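You operate a simulated robot arm through the tools that you are given. There is no shell and no other tool.

The job below is to be done with a simulated robot arm. You get a single attempt, and the scene is never put back.

JOB
Drain the tall tank, then empty the jug of clear water into it.
Fine: shut the tank's green valve first and open it last; drain into the blue tub, shut the drain, put the jug back, shut the lid, spill nothing. Set down upright: jug.

Only the result counts: the job must be done as asked and must still hold three seconds after the hand-in. Knocking over, shifting, dropping, spilling or breaking anything else fails it. Lids that push on must go on centred and level and be pressed home; caps that screw on are set level and turned clockwise until they are tight.

ROBOT AND FRAMES
A 7-joint arm with a fingered hand, fixed in place. Base frame: the origin is on the floor under the middle of its stand, x ahead of it, y to its left, z up. Lengths are in mm, angles in rad, forces in N, time in s.
It reaches about 900 mm from its shoulder. Its first joint turns from -2.897 to 2.897 rad. Payload 4 kg.
The TCP is the grasp point between the finger pads, 26 mm short of the fingertips. In the tool frame z runs along the fingers and y along their closing line. The gripper opens to 148 mm; its body begins 73 mm behind the TCP. The gripper is a hand of 3 fingers: y runs from the thumb to the fingers, the wrist lies at [0, 0, -239] in the tool frame, and closing takes about 1.5 s.
Orientation is that of the tool frame in the base frame, as [roll, pitch, yaw] about the fixed x, y, z axes, in that order (R = Rz(yaw) Ry(pitch) Rx(roll)). With the fingers straight down and closing along the base's y, the tool's x points along the base's -x, its y along +y and its z along -z.

CONTROLS
- The arm moves only by the tool arm_command. Its argument "moves" is a list of rows, each a list of 2 entries, a list of its own where there are three numbers: the shift along the tool's x, y, z in cm, then the turn, a rotation vector about the tool's x, y, z in rad. In form: [[[tx, ty, tz], [rx, ry, rz]], ...]. A call has 1 to 20 rows; each row shifts and turns the commanded pose from where the row before left it, along the tool's axes as they then stand. "fingers" is the opening in per cent of the stroke, from 0 (shut) to 100 (fully open), set as the call begins (left out, the last holds). A row lasts 0.2 s, in which the tool goes at most 50 mm and 0.15 rad; a call with a longer step from one row to the next is refused whole, and so is a gripper value outside its range. A pose out of reach is approached as far as the arm can. The call stops where the force on the tool passes 90 N (or 10 N more than at its start, if that is more) or the arm is blocked; 0.2 s more then pass. The fingers move at their own pace (about 72 mm/s each) and stop on an object; they squeeze with about 29 N. The grip force told is the motor's: it shows also when the fingers shut on nothing. Time passes only in rows, and 0.2 s behind the last, so rows that do not move let the fingers close. It gives the time, the measured TCP pose, the force on the tool (base axes), the opening and the grip force at its end, in the units of the frame above (readings bear some noise), with the torque about the TCP (base axes, N m) and any sound that the robot's microphone picked up, and new pictures: "views" is both (left out), scene, wrist or none.
- Cameras (640 x 400 px; columns grow to the right, rows downward): "scene" is fixed at [402.9, -651.9, 1518.3]; the picture's right is [1.00, 0.04, 0.00], its down [0.02, -0.42, -0.91] and it looks along [-0.03, 0.91, -0.42] (base axes); focal length 349 px, centre (320, 200). "wrist" rides on the gripper at [68, -39, -90] in the tool frame; the picture's right is [0.50, 0.87, 0.00], its down [-0.66, 0.38, -0.65] and it looks along [-0.57, 0.33, 0.76] (tool axes); focal length 222 px, centre (320, 200). There is no depth. A picture from a camera that has moved, and an enlarged one, comes with that camera's place and axes in the base frame and with its lens.
- move_column(by): slides the trunk up (or, below 0, down) by that many mm; the arm rides with it, the base frame stays. It gives what a move gives, with no picture.
- preshape(shape): the hand has 3 fingers and takes this shape, open, in about a second: jaw (thumb against the fingers, like two jaws); tri (thumb and two fingers); tip (a fingertip pinch); poke (one finger out to press); point (the index stretched); flat (the hand flat); cup (the hand cupped); fist (a fist). The gripper value then closes the fingers along that shape, each until it touches; the sizes above hold for jaw. It gives what a move gives, with no picture.
- zoom(camera, box): a new picture of the part [left, top, right, bottom] of that camera's present view, enlarged. The clock stands still meanwhile.
- job_done(): hands the job in; it is judged then, once.

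Places have to be worked out from the pictures, the camera data and where the tool is seen. Open the gripper and draw the arm clear of the work before you hand the job in, unless the task says otherwise.

The tools are called after "Request:" as name(argument=value, ...) on one line, values as JSON. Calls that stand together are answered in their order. arm_command: Moves the arm, as the interface text tells. Its arguments: {"type":"object","properties":{"moves":{"type":"array"},"fingers":{"type":"number"},"views":{"type":"string","enum":["both","scene","wrist","none"]}},"required":["moves"]} The other tools are called the same way: move_column (by) moves the trunk up or down; preshape (shape) gives the hand a shape; zoom (camera, box) takes an enlarged picture of a part of a camera's view; job_done () hands the job in.

At the start:

```text
t: 0.0
position: [257.7, 282.9, 1418.4]
tcp_rot: [-3.141, 0.001, 3.14]
wrist_force: [0.2, -0.3, -0.1]
ft_torque: [-0.04, 0.02, -0.02]
finger_gap: 147.9
grip_force: 0.1
shape: jaw
trunk travel left (down, up): [-590.0, 0.0]
```

scene: 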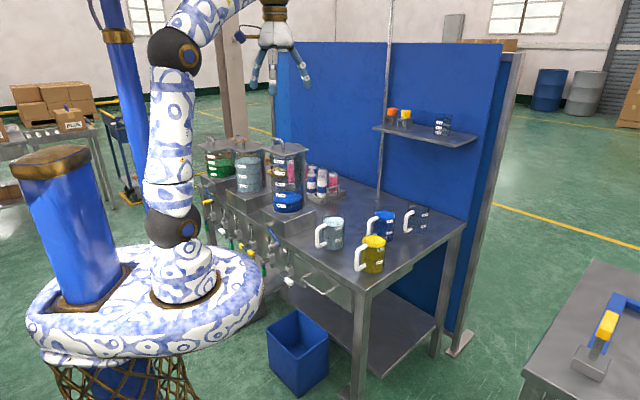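
wrist: 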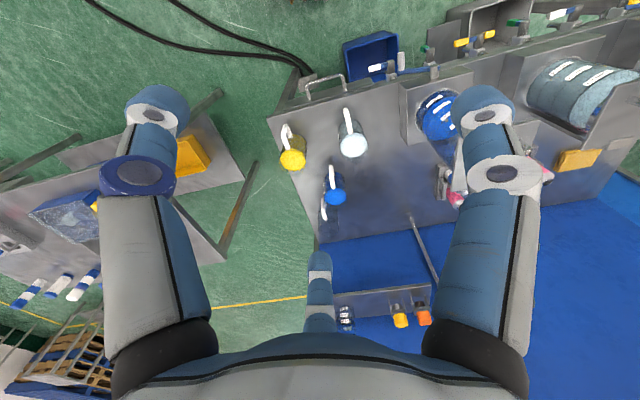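

I start by looking closely at the tanks, valves and jugs before moving anything.

Request:
zoom(camera="scene", box=[190, 120, 350, 220])

Request:
zoom(camera="scene", box=[190, 190, 350, 290])

Request:
zoom(camera="scene", box=[290, 190, 450, 290])

Request:
zoom(camera="wrist", box=[400, 0, 640, 150])

Request:
zoom(camera="wrist", box=[240, 20, 480, 240])

```text
4.00 times, centred on (270, 170) of scene
camera zoom: at [402.9, -651.9, 1518.3], right [1.0, 0.04, 0.0], down [0.02, -0.42, -0.91], along [-0.03, 0.91, -0.42], focal length 1397 px, centre (520, 320)
```

zoom: 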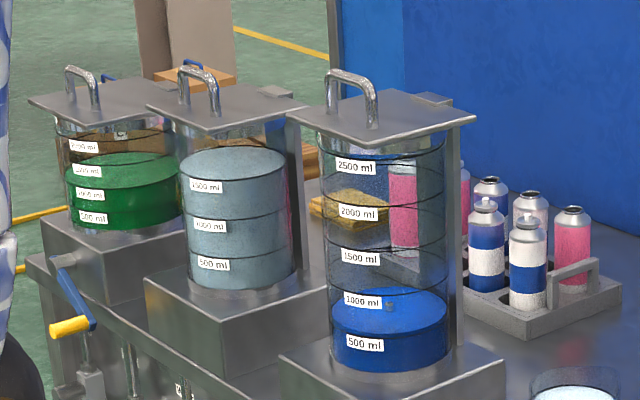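

```text
4.00 times, centred on (270, 240) of scene
camera zoom: at [402.9, -651.9, 1518.3], right [1.0, 0.04, 0.0], down [0.02, -0.42, -0.91], along [-0.03, 0.91, -0.42], focal length 1397 px, centre (520, 40)
```

zoom: 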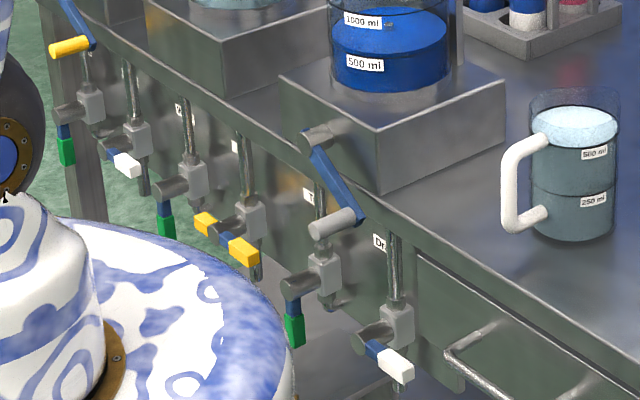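

```text
4.00 times, centred on (370, 240) of scene
camera zoom: at [402.9, -651.9, 1518.3], right [1.0, 0.04, 0.0], down [0.02, -0.42, -0.91], along [-0.03, 0.91, -0.42], focal length 1397 px, centre (120, 40)
```

zoom: 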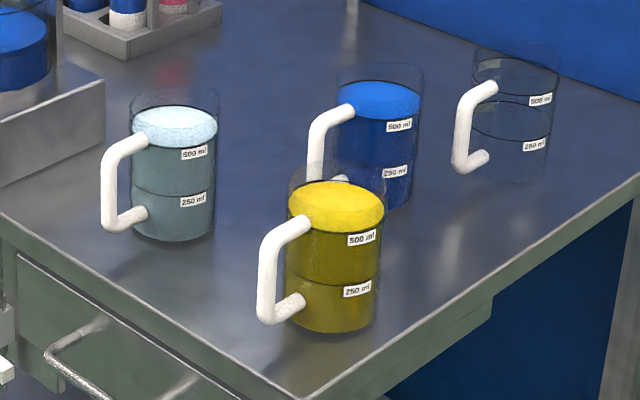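

```text
2.67 times, centred on (520, 75) of wrist
camera zoom: at [189.4, 244.3, 1507.6], right [-0.5, 0.87, 0.0], down [0.66, 0.38, 0.65], along [0.57, 0.33, -0.76], focal length 592 px, centre (-213, 533)
```

zoom: 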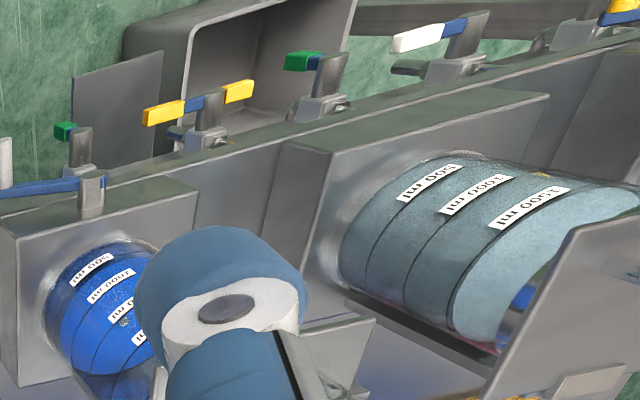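

```text
1.82 times, centred on (360, 130) of wrist
camera zoom: at [189.4, 244.3, 1507.6], right [-0.5, 0.87, 0.0], down [0.66, 0.38, 0.65], along [0.57, 0.33, -0.76], focal length 404 px, centre (247, 327)
```

zoom: 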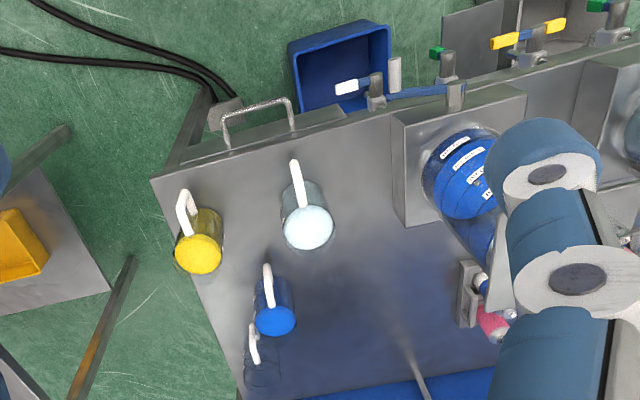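

The tall tank is the blue-liquid one, and its green and white valves sit on the front face. I zoom in further on the valves, the tub and the lid.

Request:
zoom(camera="scene", box=[255, 220, 319, 260])

Request:
zoom(camera="scene", box=[250, 250, 346, 310])

Request:
zoom(camera="scene", box=[240, 270, 400, 400])

Request:
zoom(camera="wrist", box=[330, 20, 458, 100])

Request:
zoom(camera="scene", box=[260, 125, 324, 165])

```text
10.00 times, centred on (287, 240) of scene
camera zoom: at [402.9, -651.9, 1518.3], right [1.0, 0.04, 0.0], down [0.02, -0.42, -0.91], along [-0.03, 0.91, -0.42], focal length 3494 px, centre (650, -200)
```

zoom: 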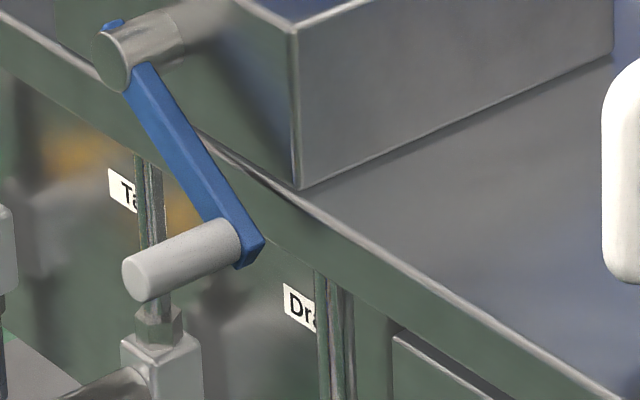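

```text
6.67 times, centred on (298, 280) of scene
camera zoom: at [402.9, -651.9, 1518.3], right [1.0, 0.04, 0.0], down [0.02, -0.42, -0.91], along [-0.03, 0.91, -0.42], focal length 2329 px, centre (467, -333)
```

zoom: 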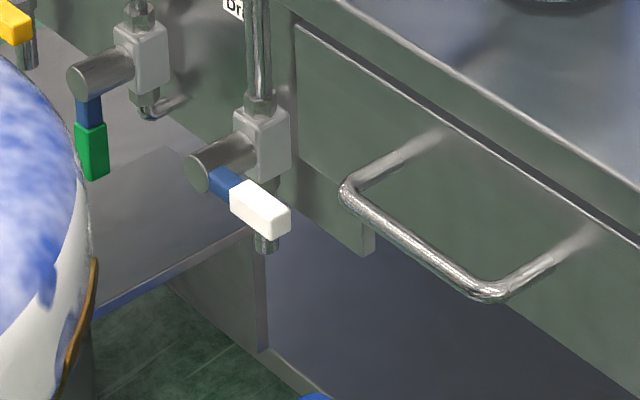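

```text
3.08 times, centred on (320, 335) of scene
camera zoom: at [402.9, -651.9, 1518.3], right [1.0, 0.04, 0.0], down [0.02, -0.42, -0.91], along [-0.03, 0.91, -0.42], focal length 1075 px, centre (320, -215)
```

zoom: 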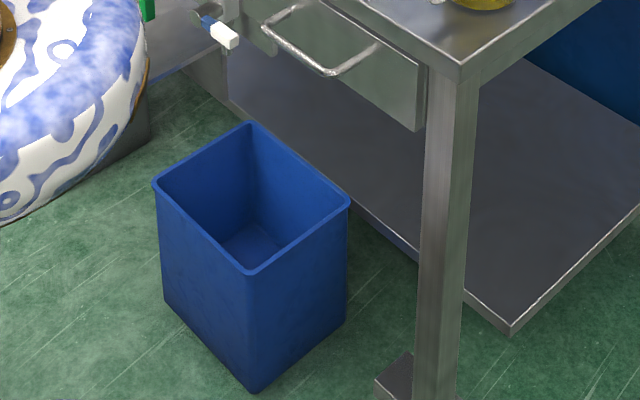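

```text
5.00 times, centred on (394, 60) of wrist
camera zoom: at [189.4, 244.3, 1507.6], right [-0.5, 0.87, 0.0], down [0.66, 0.38, 0.65], along [0.57, 0.33, -0.76], focal length 1111 px, centre (-50, 900)
```

zoom: 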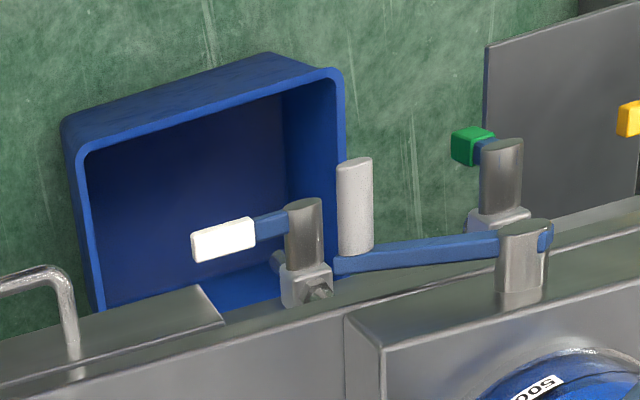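

```text
10.00 times, centred on (292, 145) of scene
camera zoom: at [402.9, -651.9, 1518.3], right [1.0, 0.04, 0.0], down [0.02, -0.42, -0.91], along [-0.03, 0.91, -0.42], focal length 3494 px, centre (600, 750)
```

zoom: 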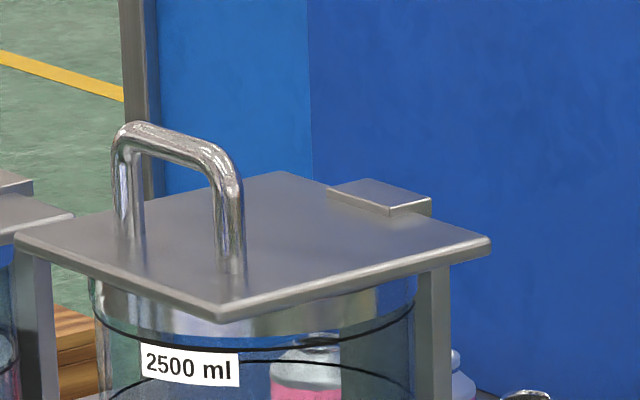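

Before planning the grasps, I look closely at the hand itself and at more of the valve row.

Request:
zoom(camera="scene", box=[230, 10, 326, 100])

Request:
zoom(camera="scene", box=[195, 195, 285, 255])

Request:
zoom(camera="scene", box=[0, 100, 300, 400])

```text
4.44 times, centred on (278, 55) of scene
camera zoom: at [402.9, -651.9, 1518.3], right [1.0, 0.04, 0.0], down [0.02, -0.42, -0.91], along [-0.03, 0.91, -0.42], focal length 1553 px, centre (507, 844)
```

zoom: 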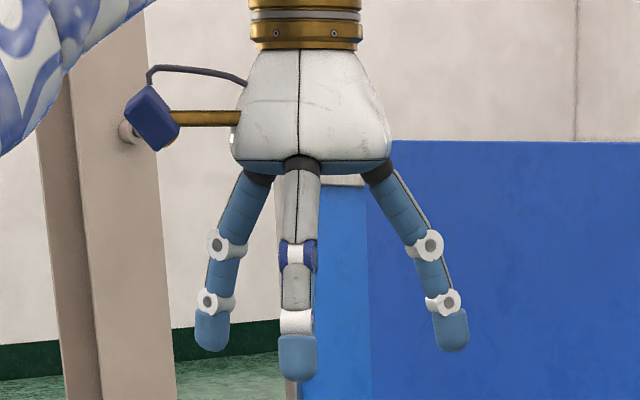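

```text
6.67 times, centred on (240, 225) of scene
camera zoom: at [402.9, -651.9, 1518.3], right [1.0, 0.04, 0.0], down [0.02, -0.42, -0.91], along [-0.03, 0.91, -0.42], focal length 2329 px, centre (853, 33)
```

zoom: 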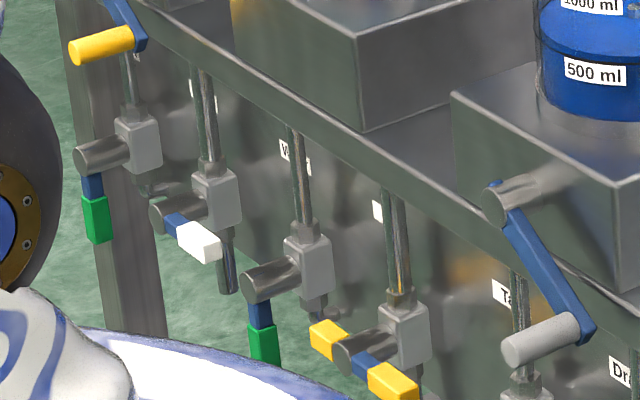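

```text
1.33 times, centred on (150, 250) of scene
camera zoom: at [402.9, -651.9, 1518.3], right [1.0, 0.04, 0.0], down [0.02, -0.42, -0.91], along [-0.03, 0.91, -0.42], focal length 466 px, centre (547, 133)
```

zoom: 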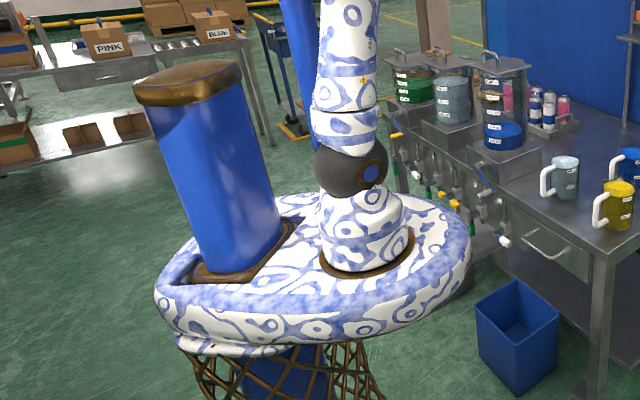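

The hand has three slender digits 120° apart. The table front faces the robot at 45°, and the tall tank's "Ta…" (green) and "Dr…" (white) valves stick out towards it. I lower the trunk so that the valves, jug and lid are all in a comfortable height range, then look with the wrist camera.

Request:
move_column(by=-300)

```text
t: 3.0
position: [257.4, 281.6, 1119.0]
tcp_rot: [3.141, 0.0, -3.14]
wrist_force: [0.0, 0.6, -0.5]
ft_torque: [0.0, -0.02, 0.01]
finger_gap: 148.0
grip_force: 0.0
shape: jaw
trunk travel left (down, up): [-290.0, 300.0]
```

The trunk is 300 mm lower. I move the hand in front of the valve row, tool still pointing down, to look at the valves and tub.

Request:
arm_command(moves=[[[2.45, 0.97, 2.82], [0, 0, 0]], [[2.45, 0.97, 2.82], [0, 0, 0]], [[2.45, 0.97, 2.82], [0, 0, 0]], [[2.45, 0.97, 2.82], [0, 0, 0]], [[2.45, 0.97, 2.82], [0, 0, 0]], [[2.45, 0.97, 2.82], [0, 0, 0]], [[0, 0, 0], [0, 0, -0.13]], [[0, 0, 0], [0, 0, -0.13]]])

```text
t: 4.8
position: [110.9, 341.1, 947.8]
tcp_rot: [-3.141, -0.001, -2.879]
wrist_force: [-0.7, 0.3, -0.3]
ft_torque: [-0.02, -0.03, 0.01]
finger_gap: 147.8
grip_force: 0.1
shape: jaw
trunk travel left (down, up): [-290.0, 300.0]
camera wrist: at [54.5, 286.1, 1037.6], right [-0.71, 0.71, 0.0], down [0.54, 0.53, 0.65], along [0.46, 0.46, -0.76], focal length 222 px, centre (320, 200)
```

scene: 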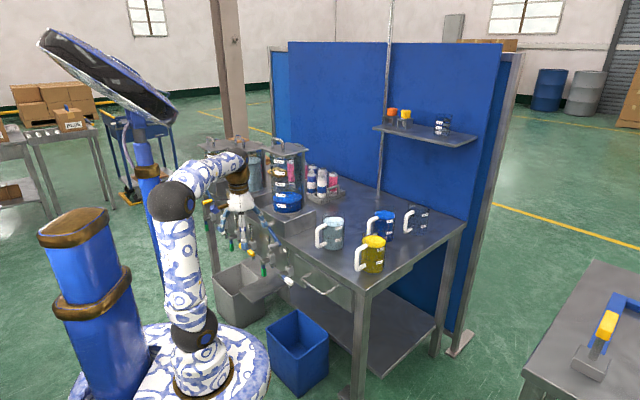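
wrist: 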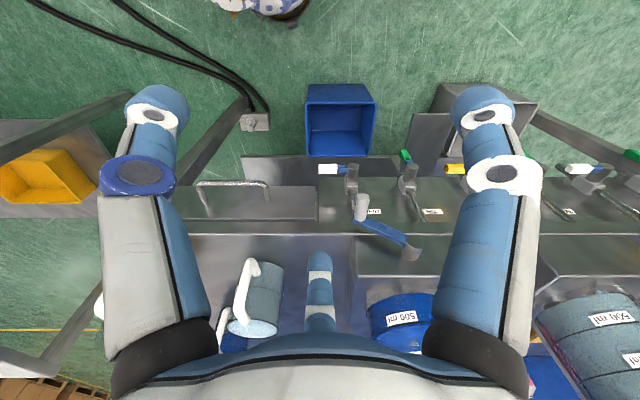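

The wrist view is now aligned with the table front. I zoom in on the valves, labels, crank and tub.

Request:
zoom(camera="wrist", box=[300, 140, 460, 270])

Request:
zoom(camera="wrist", box=[280, 70, 480, 200])

Request:
zoom(camera="scene", box=[200, 220, 340, 390])

```text
3.08 times, centred on (380, 205) of wrist
camera zoom: at [54.5, 286.1, 1037.6], right [-0.71, 0.71, 0.0], down [0.54, 0.53, 0.65], along [0.46, 0.46, -0.76], focal length 684 px, centre (135, 185)
```

zoom: 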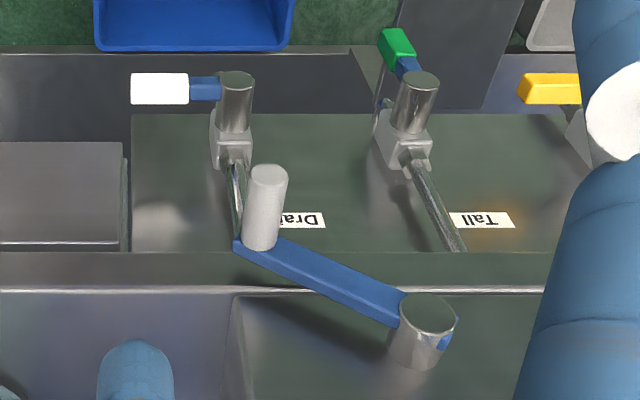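

```text
3.08 times, centred on (380, 135) of wrist
camera zoom: at [54.5, 286.1, 1037.6], right [-0.71, 0.71, 0.0], down [0.54, 0.53, 0.65], along [0.46, 0.46, -0.76], focal length 684 px, centre (135, 400)
```

zoom: 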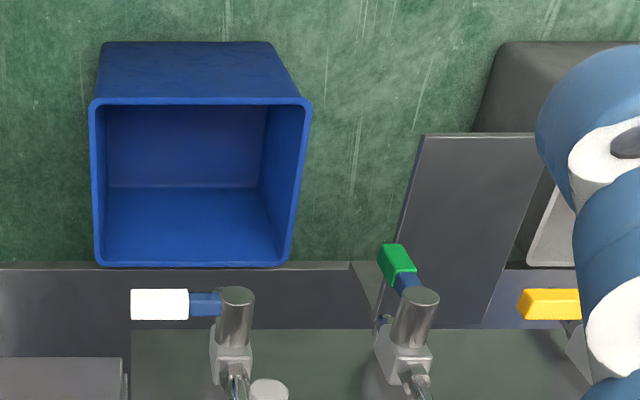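

```text
2.35 times, centred on (270, 305) of scene
camera zoom: at [402.9, -651.9, 1518.3], right [1.0, 0.04, 0.0], down [0.02, -0.42, -0.91], along [-0.03, 0.91, -0.42], focal length 822 px, centre (438, -47)
```

zoom: 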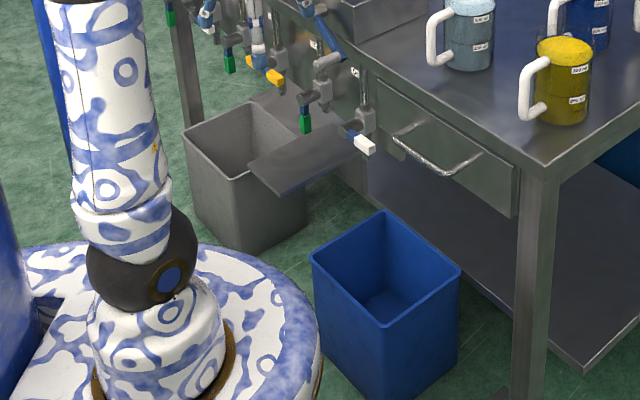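

The labels read "Tall" (green valve, lever hanging down, so open) and "Drain" (white valve, lever horizontal to the right, so shut). The blue tub lies below the drain. I shut the fingers here in free air to see whether they make a compact pushing tip.

Request:
arm_command(moves=[[[0, 0, 0], [0, 0, -0.13]], [[0, 0, 0], [0, 0, -0.13]], [[0, 0, 0], [0, 0, -0.13]], [[0, 0, 0], [0, 0, -0.13]], [[0, 0, 0], [0, 0, 0]], [[0, 0, 0], [0, 0, 0]], [[0, 0, 0], [0, 0, 0]], [[0, 0, 0], [0, 0, 0]]], fingers=0)

Request:
zoom(camera="scene", box=[200, 150, 296, 240])

```text
t: 6.6
position: [109.9, 341.6, 950.2]
tcp_rot: [-3.141, -0.001, -2.363]
wrist_force: [-0.7, -0.3, 0.1]
ft_torque: [0.01, -0.02, 0.02]
finger_gap: 0.1
grip_force: 29.5
shape: jaw
trunk travel left (down, up): [-290.0, 300.0]
camera wrist: at [89.7, 265.8, 1038.8], right [-0.96, 0.26, 0.0], down [0.2, 0.73, 0.65], along [0.17, 0.63, -0.76], focal length 222 px, centre (320, 200)
```

scene: 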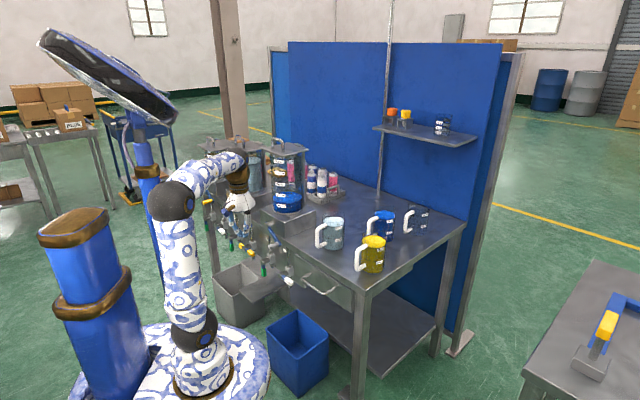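
wrist: 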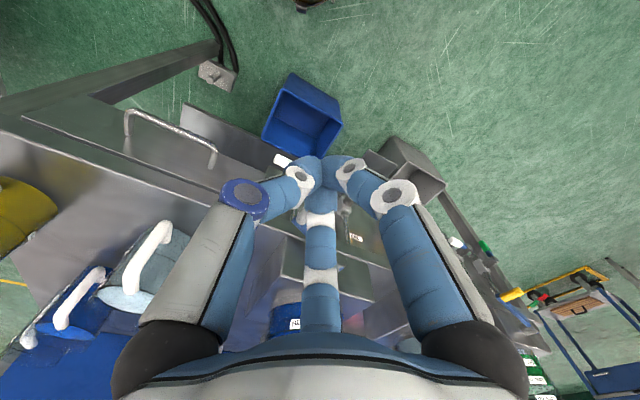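

```text
4.44 times, centred on (248, 195) of scene
camera zoom: at [402.9, -651.9, 1518.3], right [1.0, 0.04, 0.0], down [0.02, -0.42, -0.91], along [-0.03, 0.91, -0.42], focal length 1553 px, centre (640, 222)
```

zoom: 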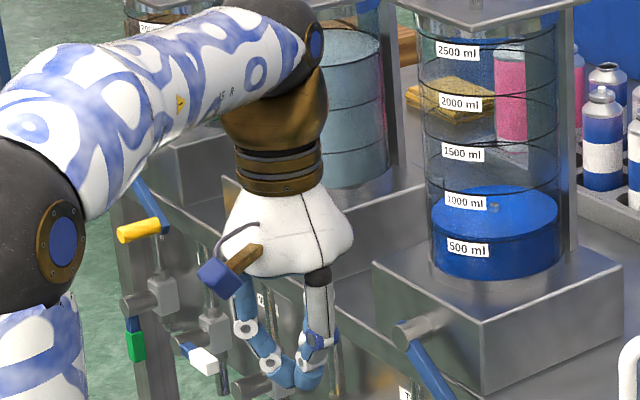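

Closed, the tips curl together into a rather bulky cluster. I try the "point" shape to see whether it gives a slimmer pusher.

Request:
preshape(shape="poke")

Request:
zoom(camera="wrist", box=[0, 0, 640, 400])

Request:
zoom(camera="scene", box=[200, 150, 296, 240])

```text
t: 7.5
position: [109.7, 341.0, 949.2]
tcp_rot: [-3.141, 0.0, -2.362]
wrist_force: [0.0, -0.1, -0.6]
ft_torque: [0.0, 0.04, -0.01]
finger_gap: 0.0
grip_force: 0.0
shape: poke
trunk travel left (down, up): [-290.0, 300.0]
```

```text
1.00 times, centred on (320, 200) of wrist (not enlarged: the box is as wide or as high as the picture)
camera zoom: at [89.7, 265.8, 1038.8], right [-0.96, 0.26, 0.0], down [0.2, 0.73, 0.65], along [0.17, 0.63, -0.76], focal length 222 px, centre (320, 200)
```

zoom: 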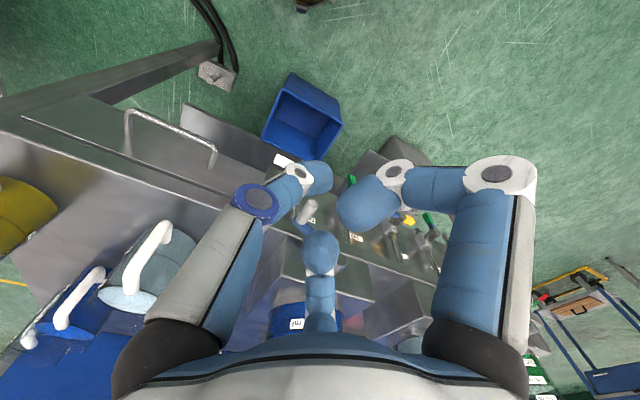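

```text
4.44 times, centred on (248, 195) of scene
camera zoom: at [402.9, -651.9, 1518.3], right [1.0, 0.04, 0.0], down [0.02, -0.42, -0.91], along [-0.03, 0.91, -0.42], focal length 1553 px, centre (640, 222)
```

zoom: 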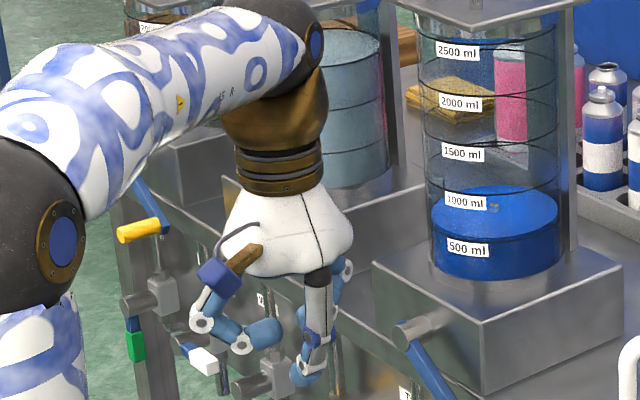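

"Poke" leaves a half-curled hand; I compare with "point".

Request:
preshape(shape="point")

Request:
zoom(camera="wrist", box=[0, 0, 640, 400])

Request:
zoom(camera="scene", box=[200, 150, 296, 240])

```text
t: 8.4
position: [109.7, 341.2, 949.6]
tcp_rot: [3.141, -0.001, -2.362]
wrist_force: [-0.9, 0.7, -0.3]
ft_torque: [0.0, -0.01, 0.04]
finger_gap: 141.9
grip_force: 0.0
shape: point
trunk travel left (down, up): [-290.0, 300.0]
```

```text
1.00 times, centred on (320, 200) of wrist (not enlarged: the box is as wide or as high as the picture)
camera zoom: at [89.7, 265.8, 1038.8], right [-0.96, 0.26, 0.0], down [0.2, 0.73, 0.65], along [0.17, 0.63, -0.76], focal length 222 px, centre (320, 200)
```

zoom: 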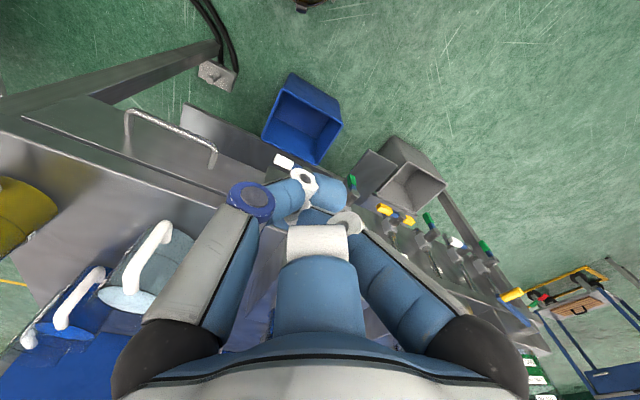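

```text
4.44 times, centred on (248, 195) of scene
camera zoom: at [402.9, -651.9, 1518.3], right [1.0, 0.04, 0.0], down [0.02, -0.42, -0.91], along [-0.03, 0.91, -0.42], focal length 1553 px, centre (640, 222)
```

zoom: 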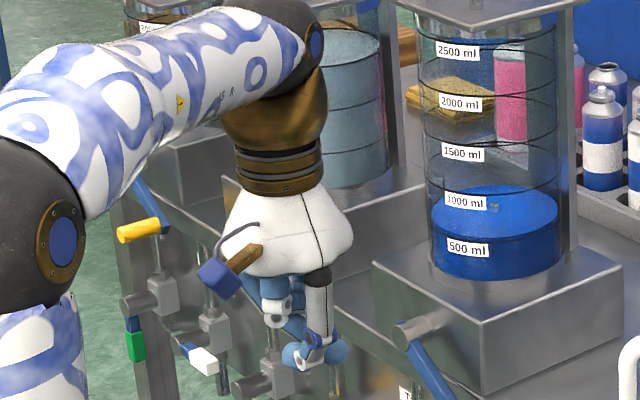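

Neither is slimmer, so I go back to "jaw" and use the closed fingertips as the pusher. I then move to the left and below the green valve, still well in front of it, and level the tool so that it points at the table front.

Request:
preshape(shape="jaw")

Request:
arm_command(moves=[[[-1.0, 2.6, 3.7], [0, 0, 0]], [[-1.0, 2.6, 3.7], [0, 0, 0]], [[-1.0, 2.6, 3.7], [0, 0, 0]], [[-1.0, 2.6, 3.7], [0, 0, 0]], [[-1.0, 2.6, 3.7], [0, 0, 0]], [[-1.0, 2.6, 3.7], [0, 0, 0]], [[-1.0, 2.6, 3.7], [0, 0, 0]], [[-1.0, 2.6, 3.7], [0, 0, 0]], [[-1.0, 2.6, 3.7], [0, 0, 0]]], fingers=0)

```text
t: 9.3
position: [110.2, 340.4, 949.6]
tcp_rot: [-3.141, 0.0, -2.361]
wrist_force: [-0.2, 0.1, -0.8]
ft_torque: [0.0, 0.01, 0.02]
finger_gap: 148.1
grip_force: 0.1
shape: jaw
trunk travel left (down, up): [-290.0, 300.0]
```

```text
t: 11.3
position: [9.2, 571.6, 613.6]
tcp_rot: [-3.141, 0.0, -2.361]
wrist_force: [1.1, -0.4, -0.3]
ft_torque: [0.03, -0.01, -0.01]
finger_gap: 0.0
grip_force: 29.2
shape: jaw
trunk travel left (down, up): [-290.0, 300.0]
camera wrist: at [-12.1, 496.2, 703.5], right [-0.96, 0.26, 0.0], down [0.2, 0.73, 0.65], along [0.17, 0.63, -0.76], focal length 222 px, centre (320, 200)
```

scene: 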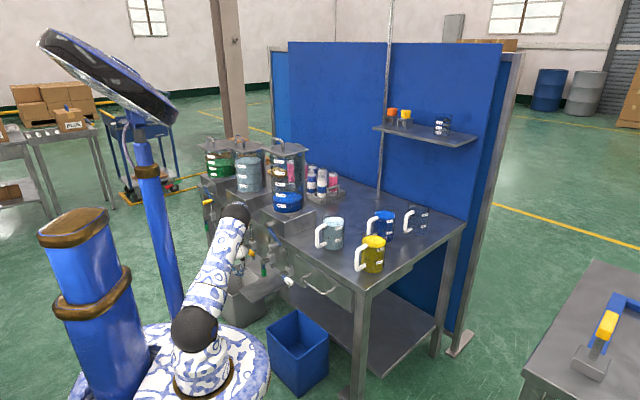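
wrist: 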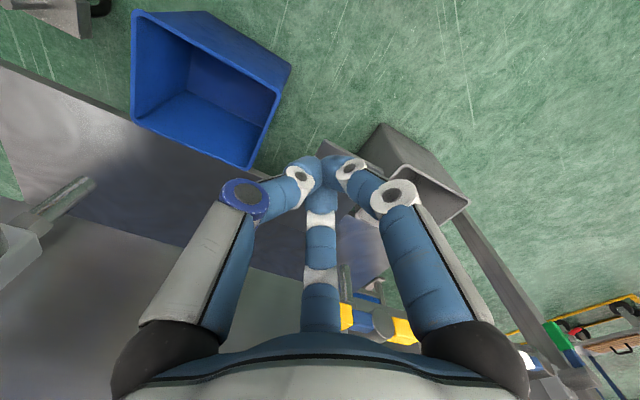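

The hand is at u≈-398, n≈411, z≈614 (u along the table front to the right, n into the table), clear of everything. I tilt the tool from straight down to pointing at the table.

Request:
arm_command(moves=[[[0, 0, 0], [0, -0.1428, 0]], [[0, 0, 0], [0, -0.1428, 0]], [[0, 0, 0], [0, -0.1428, 0]], [[0, 0, 0], [0, -0.1428, 0]], [[0, 0, 0], [0, -0.1428, 0]], [[0, 0, 0], [0, -0.1428, 0]], [[0, 0, 0], [0, -0.1428, 0]], [[0, 0, 0], [0, -0.1428, 0]], [[0, 0, 0], [0, -0.1428, 0]], [[0, 0, 0], [0, -0.1428, 0]], [[0, 0, 0], [0, -0.1428, 0]]])

```text
t: 12.7
position: [125.9, 574.0, 625.1]
tcp_rot: [3.121, 0.825, -2.583]
wrist_force: [-0.3, -0.4, 0.3]
ft_torque: [-0.04, 0.0, 0.0]
finger_gap: 0.2
grip_force: 29.4
shape: jaw
trunk travel left (down, up): [-290.0, 300.0]
stopped in row 6: the arm was blocked; the commanded pose is now the measured one
camera wrist: at [53.3, 479.6, 635.1], right [-0.76, 0.55, -0.35], down [-0.23, 0.29, 0.93], along [0.61, 0.79, -0.09], focal length 222 px, centre (320, 200)
```

scene: 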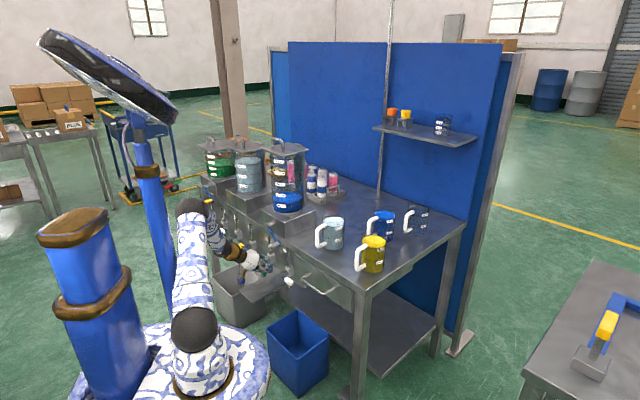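
wrist: 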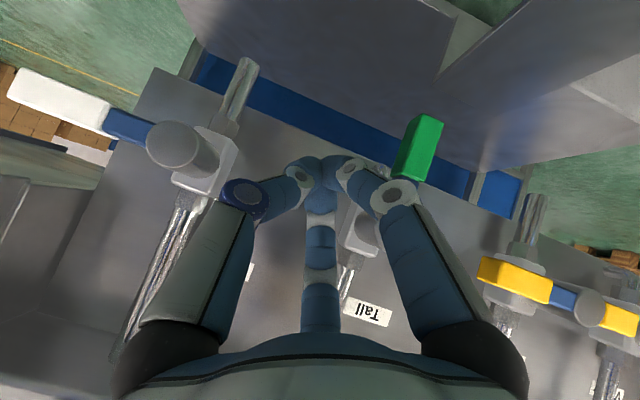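

The arm ran into a joint limit while tilting and drifted towards the valves (u≈-317, n≈495). The force reading is tiny, and I see the lever still hanging. I back straight out along the tool axis.

Request:
arm_command(moves=[[[0, 0, -2], [0, 0, 0]], [[0, 0, -3], [0, 0, 0]], [[0, 0, -3], [0, 0, 0]], [[0, 0, -3], [0, 0, 0]]])

Request:
zoom(camera="scene", box=[190, 190, 330, 310])

```text
t: 13.7
position: [81.6, 526.7, 691.8]
tcp_rot: [-3.138, 0.826, -2.603]
wrist_force: [-0.1, 0.1, 0.8]
ft_torque: [-0.01, 0.01, 0.01]
finger_gap: 0.1
grip_force: 29.7
shape: jaw
trunk travel left (down, up): [-290.0, 300.0]
camera wrist: at [5.5, 437.2, 703.3], right [-0.73, 0.57, -0.37], down [-0.23, 0.31, 0.92], along [0.64, 0.76, -0.1], focal length 222 px, centre (320, 200)
```

scene: 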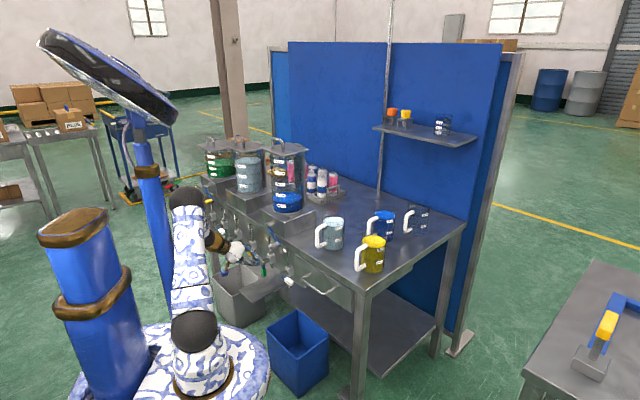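
wrist: 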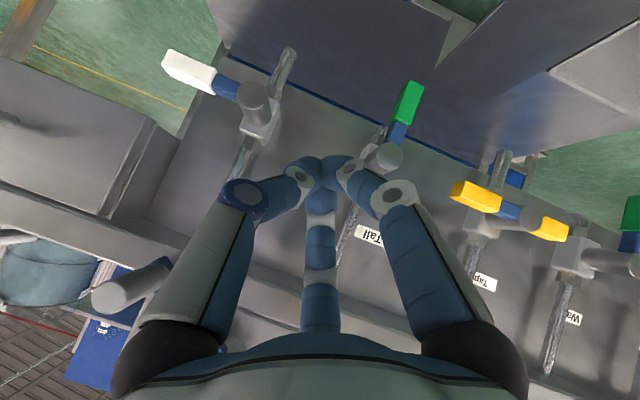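

```text
3.33 times, centred on (260, 250) of scene
camera zoom: at [402.9, -651.9, 1518.3], right [1.0, 0.04, 0.0], down [0.02, -0.42, -0.91], along [-0.03, 0.91, -0.42], focal length 1164 px, centre (520, 33)
```

zoom: 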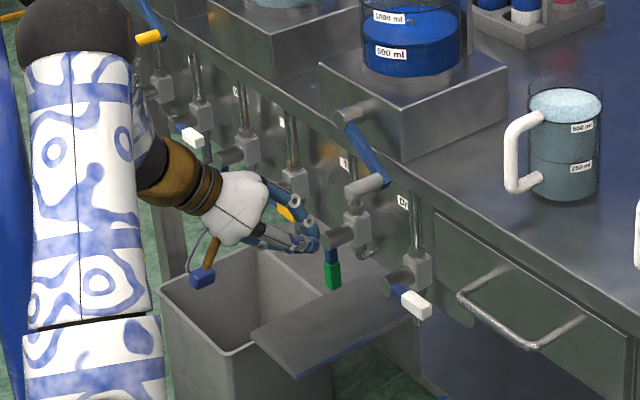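

Nothing was touched; the scene view shows the green lever still hanging and the fingertips just left of its shaft. The wrist needs a flatter forearm, so I draw back and up, then lower the trunk further.

Request:
arm_command(moves=[[[-1.9, -1.234, -4.07], [0, 0, 0]], [[-1.9, -1.234, -4.07], [0, 0, 0]], [[-1.9, -1.234, -4.07], [0, 0, 0]], [[-1.9, -1.234, -4.07], [0, 0, 0]], [[-1.9, -1.234, -4.07], [0, 0, 0]]], views="none")

```text
t: 15.1
position: [41.9, 433.3, 854.7]
tcp_rot: [-3.005, 0.77, -2.513]
wrist_force: [0.3, 0.0, 0.3]
ft_torque: [-0.01, 0.02, 0.03]
finger_gap: 0.0
grip_force: 28.9
shape: jaw
trunk travel left (down, up): [-290.0, 300.0]
stopped in row 5: the arm was blocked; the commanded pose is now the measured one
```

It reached a limit again at z≈855, but the hand is clear (n≈336). I lower the trunk by 270 mm from here.

Request:
move_column(by=-270)

Request:
zoom(camera="scene", box=[0, 150, 400, 400])

```text
t: 17.9
position: [40.8, 432.9, 585.9]
tcp_rot: [-3.005, 0.768, -2.51]
wrist_force: [-0.4, 0.5, 0.8]
ft_torque: [0.01, -0.01, 0.01]
finger_gap: 0.0
grip_force: 29.1
shape: jaw
trunk travel left (down, up): [-20.0, 570.0]
```

```text
1.60 times, centred on (200, 275) of scene
camera zoom: at [402.9, -651.9, 1518.3], right [1.0, 0.04, 0.0], down [0.02, -0.42, -0.91], along [-0.03, 0.91, -0.42], focal length 559 px, centre (512, 80)
```

zoom: 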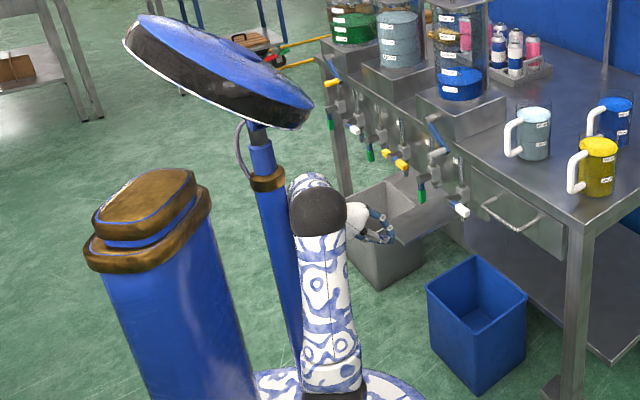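

The shoulder is now about level with the valves. I move sideways in front of the green valve and turn the tool flatter (about 20° below level, azimuth 60°).

Request:
arm_command(moves=[[[-1.94, 3.62, 1.39], [0, 0, 0]], [[-1.94, 3.62, 1.39], [0, 0, 0]], [[-1.94, 3.62, 1.39], [0, 0, 0]], [[0, 0, 0], [-0.0808, -0.0773, -0.033]], [[0, 0, 0], [-0.0808, -0.0773, -0.033]], [[0, 0, 0], [-0.0808, -0.0773, -0.033]]])

```text
t: 19.2
position: [43.4, 561.9, 584.6]
tcp_rot: [-3.108, 0.994, -2.323]
wrist_force: [-0.1, 0.4, -0.9]
ft_torque: [0.01, -0.02, -0.04]
finger_gap: 0.1
grip_force: 28.6
shape: jaw
trunk travel left (down, up): [-20.0, 570.0]
camera wrist: at [-7.7, 455.0, 578.1], right [-0.8, 0.41, -0.44], down [-0.41, 0.14, 0.9], along [0.43, 0.9, 0.05], focal length 222 px, centre (320, 200)
```

scene: 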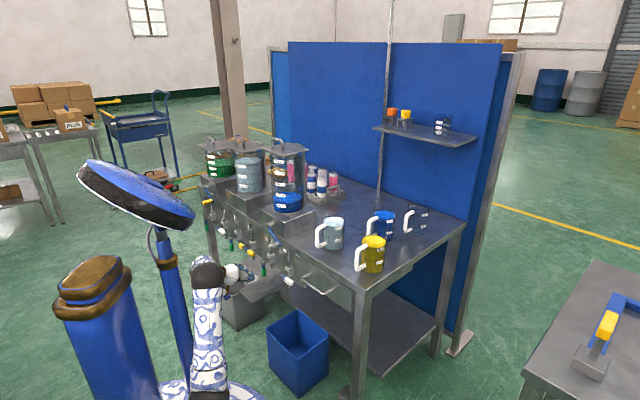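
wrist: 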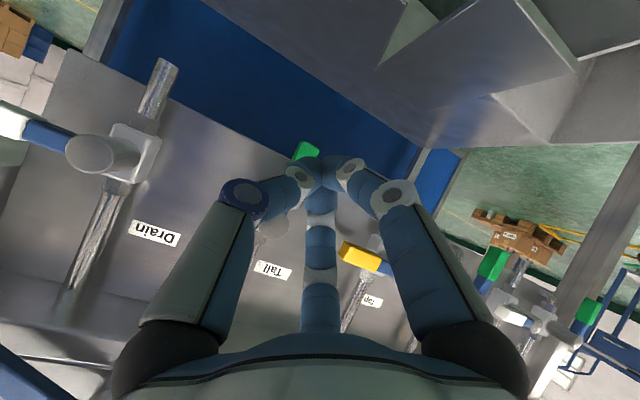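

That worked without drift. I finish the turn.

Request:
arm_command(moves=[[[0, 0, 0], [-0.0808, -0.0773, -0.033]], [[0, 0, 0], [-0.0808, -0.0773, -0.033]], [[0, 0, 0], [-0.0808, -0.0773, -0.033]]])

Request:
zoom(camera="scene", box=[190, 210, 320, 310])

```text
t: 20.1
position: [42.9, 561.6, 584.6]
tcp_rot: [3.14, 1.223, -2.093]
wrist_force: [-0.1, 0.0, 0.3]
ft_torque: [-0.03, -0.02, -0.01]
finger_gap: 0.0
grip_force: 28.5
shape: jaw
trunk travel left (down, up): [-20.0, 570.0]
camera wrist: at [23.4, 449.9, 551.4], right [-0.84, 0.28, -0.47], down [-0.52, -0.15, 0.84], along [0.17, 0.95, 0.28], focal length 222 px, centre (320, 200)
```

scene: 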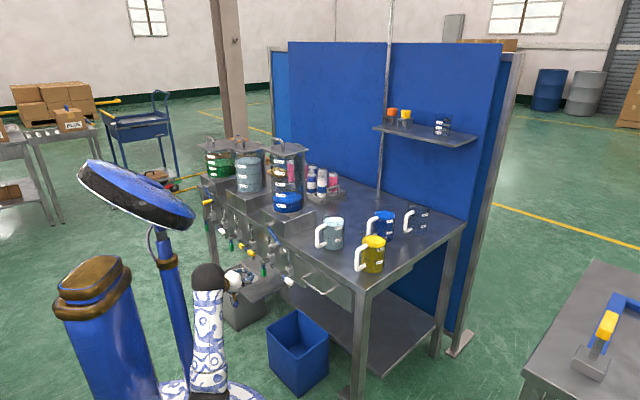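
wrist: 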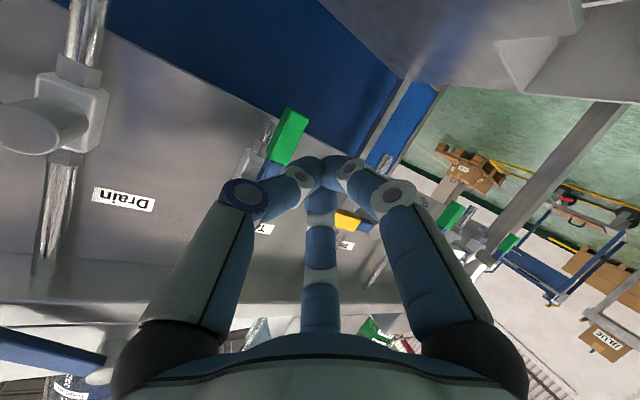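

```text
4.00 times, centred on (255, 260) of scene
camera zoom: at [402.9, -651.9, 1518.3], right [1.0, 0.04, 0.0], down [0.02, -0.42, -0.91], along [-0.03, 0.91, -0.42], focal length 1397 px, centre (580, -40)
```

zoom: 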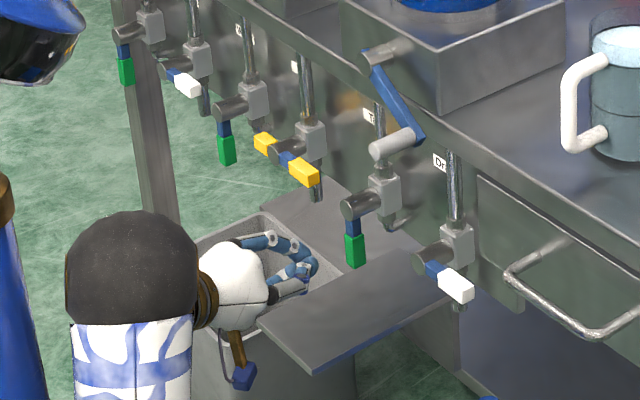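

The tool now points at the table, with no drift. From this view I place the green handle at u≈-368, n≈515, z≈549–594, and its axis at z≈625. I shift left and down to be beside it before going in.

Request:
arm_command(moves=[[[0.725, 1.835, 0.785], [0, 0, 0]], [[0.725, 1.835, 0.785], [0, 0, 0]], [[0, 0, 0], [0, 0, 0]]])

Request:
zoom(camera="scene", box=[220, 220, 300, 280])

Request:
zoom(camera="wrist", box=[200, 60, 440, 210])

```text
t: 20.9
position: [16.1, 589.5, 567.9]
tcp_rot: [3.14, 1.223, -2.091]
wrist_force: [-0.4, -0.3, 0.5]
ft_torque: [0.04, 0.02, 0.03]
finger_gap: 0.0
grip_force: 29.0
shape: jaw
trunk travel left (down, up): [-20.0, 570.0]
camera wrist: at [-3.4, 476.6, 533.3], right [-0.84, 0.28, -0.47], down [-0.52, -0.15, 0.84], along [0.17, 0.95, 0.27], focal length 222 px, centre (320, 200)
```

scene: 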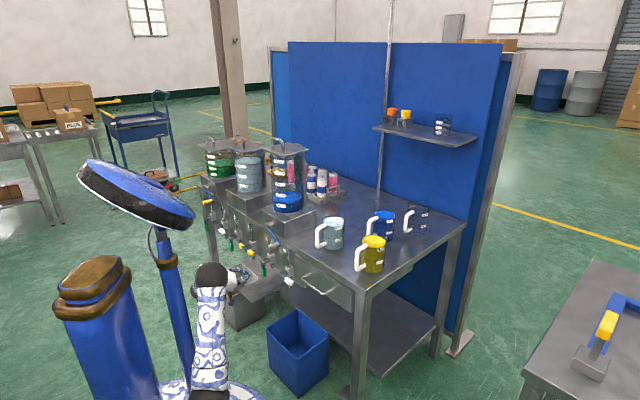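
wrist: 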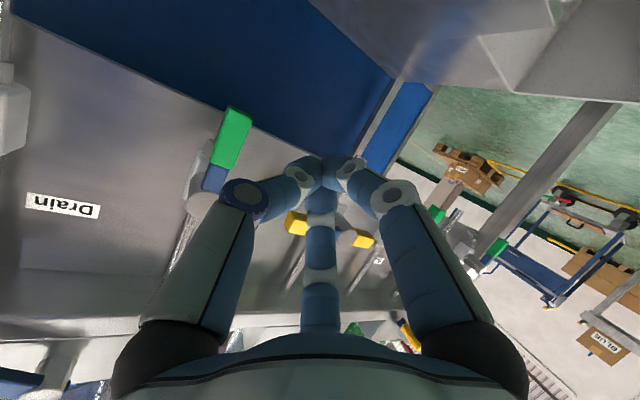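

```text
6.67 times, centred on (260, 250) of scene
camera zoom: at [402.9, -651.9, 1518.3], right [1.0, 0.04, 0.0], down [0.02, -0.42, -0.91], along [-0.03, 0.91, -0.42], focal length 2329 px, centre (720, -133)
```

zoom: 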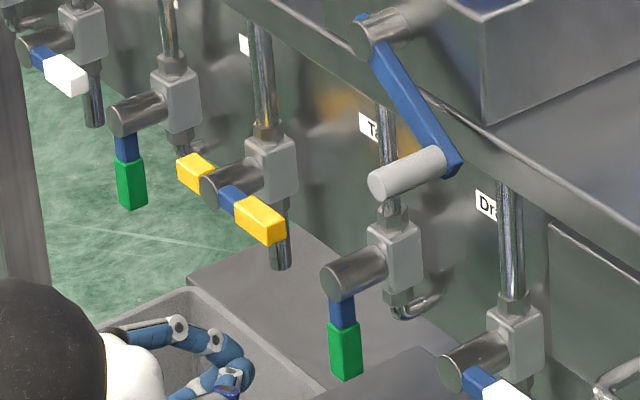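

```text
2.67 times, centred on (320, 135) of wrist
camera zoom: at [-3.4, 476.6, 533.3], right [-0.84, 0.28, -0.47], down [-0.52, -0.15, 0.84], along [0.17, 0.95, 0.27], focal length 592 px, centre (320, 373)
```

zoom: 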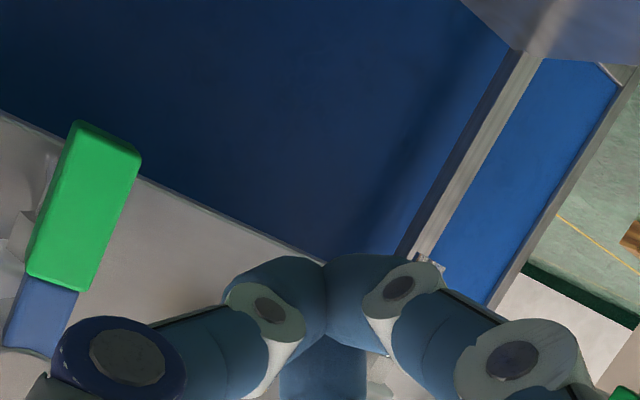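

The tips are at u≈-405, z≈568, left of the green lever with clearance from the yellow one. I move in along n so that the tips overlap the lever's depth.

Request:
arm_command(moves=[[[-0.5, -0.5, 1.6], [0, 0, 0]], [[-0.5, -0.5, 1.6], [0, 0, 0]], [[-0.5, -0.5, 1.6], [0, 0, 0]], [[-0.5, -0.5, 1.6], [0, 0, 0]], [[0, 0, 0], [0, 0, 0]]])

Request:
zoom(camera="scene", box=[220, 220, 300, 280])

Request:
zoom(camera="wrist", box=[160, 60, 400, 210])

```text
t: 22.1
position: [67.0, 639.8, 562.2]
tcp_rot: [3.141, 1.222, -2.09]
wrist_force: [-6.0, -3.3, -0.9]
ft_torque: [0.03, 0.02, -0.25]
finger_gap: 0.3
grip_force: 28.9
shape: jaw
trunk travel left (down, up): [-20.0, 570.0]
camera wrist: at [46.9, 526.7, 529.3], right [-0.84, 0.28, -0.47], down [-0.52, -0.15, 0.84], along [0.17, 0.95, 0.27], focal length 222 px, centre (320, 200)
```

scene: 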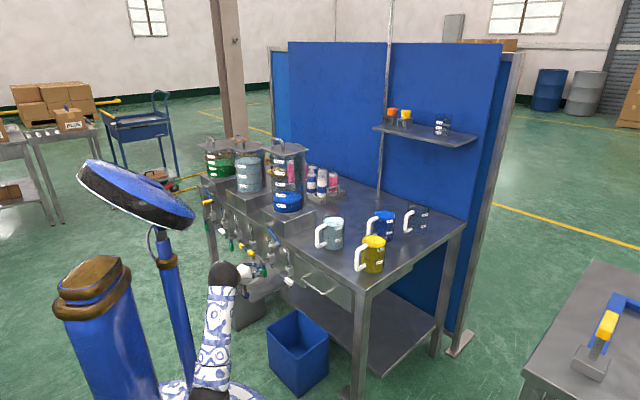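
wrist: 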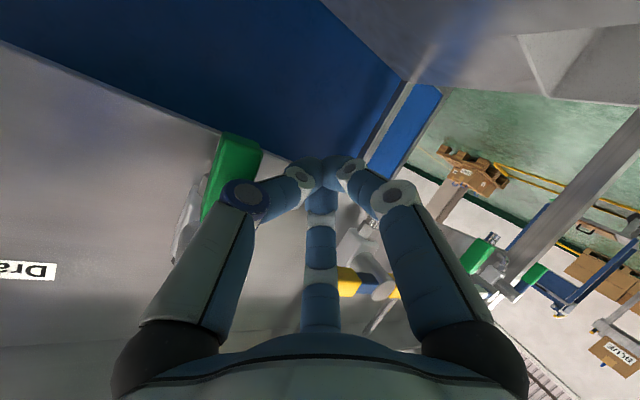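

```text
6.67 times, centred on (260, 250) of scene
camera zoom: at [402.9, -651.9, 1518.3], right [1.0, 0.04, 0.0], down [0.02, -0.42, -0.91], along [-0.03, 0.91, -0.42], focal length 2329 px, centre (720, -133)
```

zoom: 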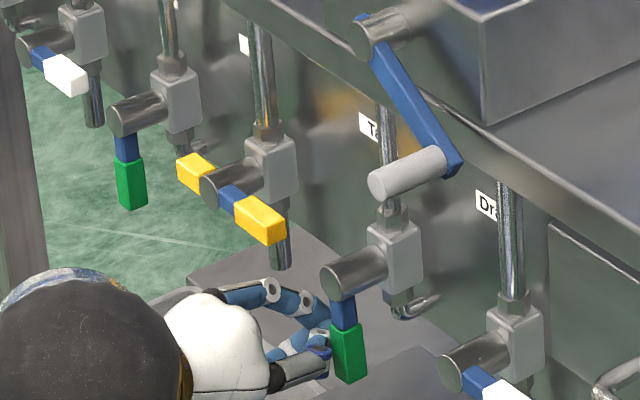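

```text
2.67 times, centred on (280, 135) of wrist
camera zoom: at [46.9, 526.7, 529.3], right [-0.84, 0.28, -0.47], down [-0.52, -0.15, 0.84], along [0.17, 0.95, 0.27], focal length 592 px, centre (427, 373)
```

zoom: 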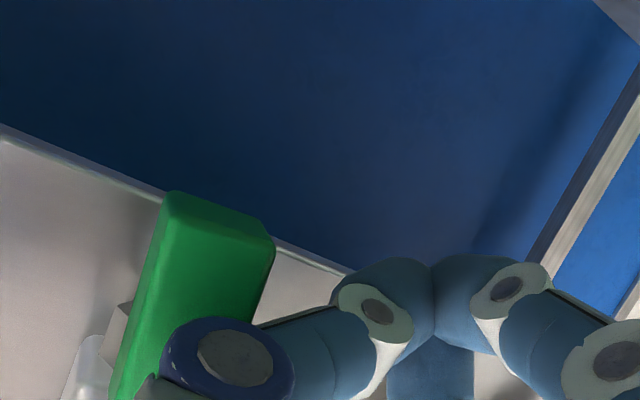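

I feel about 7 N: the curled thumb's knuckle is touching the front of the green handle, so the closed cluster is a poor pusher. I back off and open the fingers part-way to check whether the digits straighten out.

Request:
arm_command(moves=[[[1.0, 1.0, -3.2], [0, 0, 0]], [[1.0, 1.0, -3.2], [0, 0, 0]], [[0, 0, 0], [0, 0, 0]], [[0, 0, 0], [0, 0, 0]]], fingers=40)

Request:
zoom(camera="scene", box=[220, 220, 300, 280])

```text
t: 23.1
position: [18.0, 589.0, 565.6]
tcp_rot: [3.14, 1.225, -2.095]
wrist_force: [0.5, -0.3, -0.2]
ft_torque: [0.02, -0.05, -0.01]
finger_gap: 58.7
grip_force: 0.0
shape: jaw
trunk travel left (down, up): [-20.0, 570.0]
camera wrist: at [-2.2, 476.8, 532.8], right [-0.84, 0.28, -0.47], down [-0.52, -0.15, 0.84], along [0.17, 0.95, 0.27], focal length 222 px, centre (320, 200)
```

scene: 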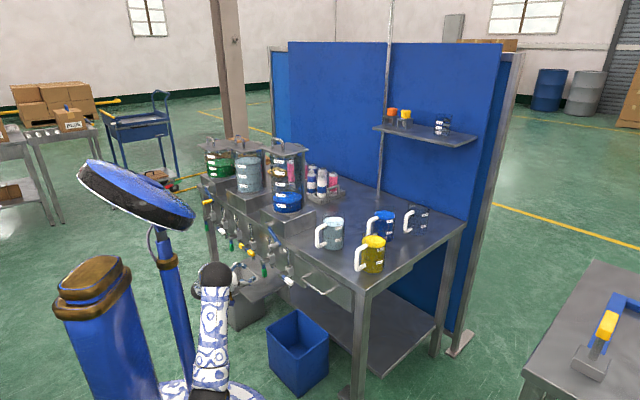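
wrist: 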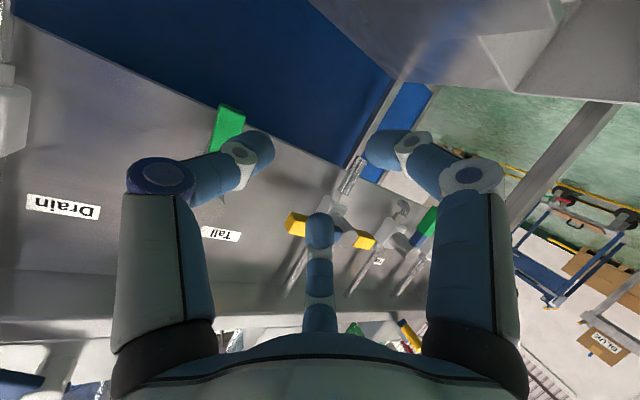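

```text
6.67 times, centred on (260, 250) of scene
camera zoom: at [402.9, -651.9, 1518.3], right [1.0, 0.04, 0.0], down [0.02, -0.42, -0.91], along [-0.03, 0.91, -0.42], focal length 2329 px, centre (720, -133)
```

zoom: 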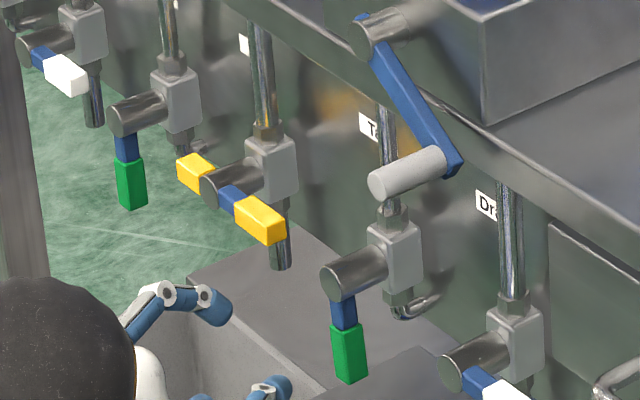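

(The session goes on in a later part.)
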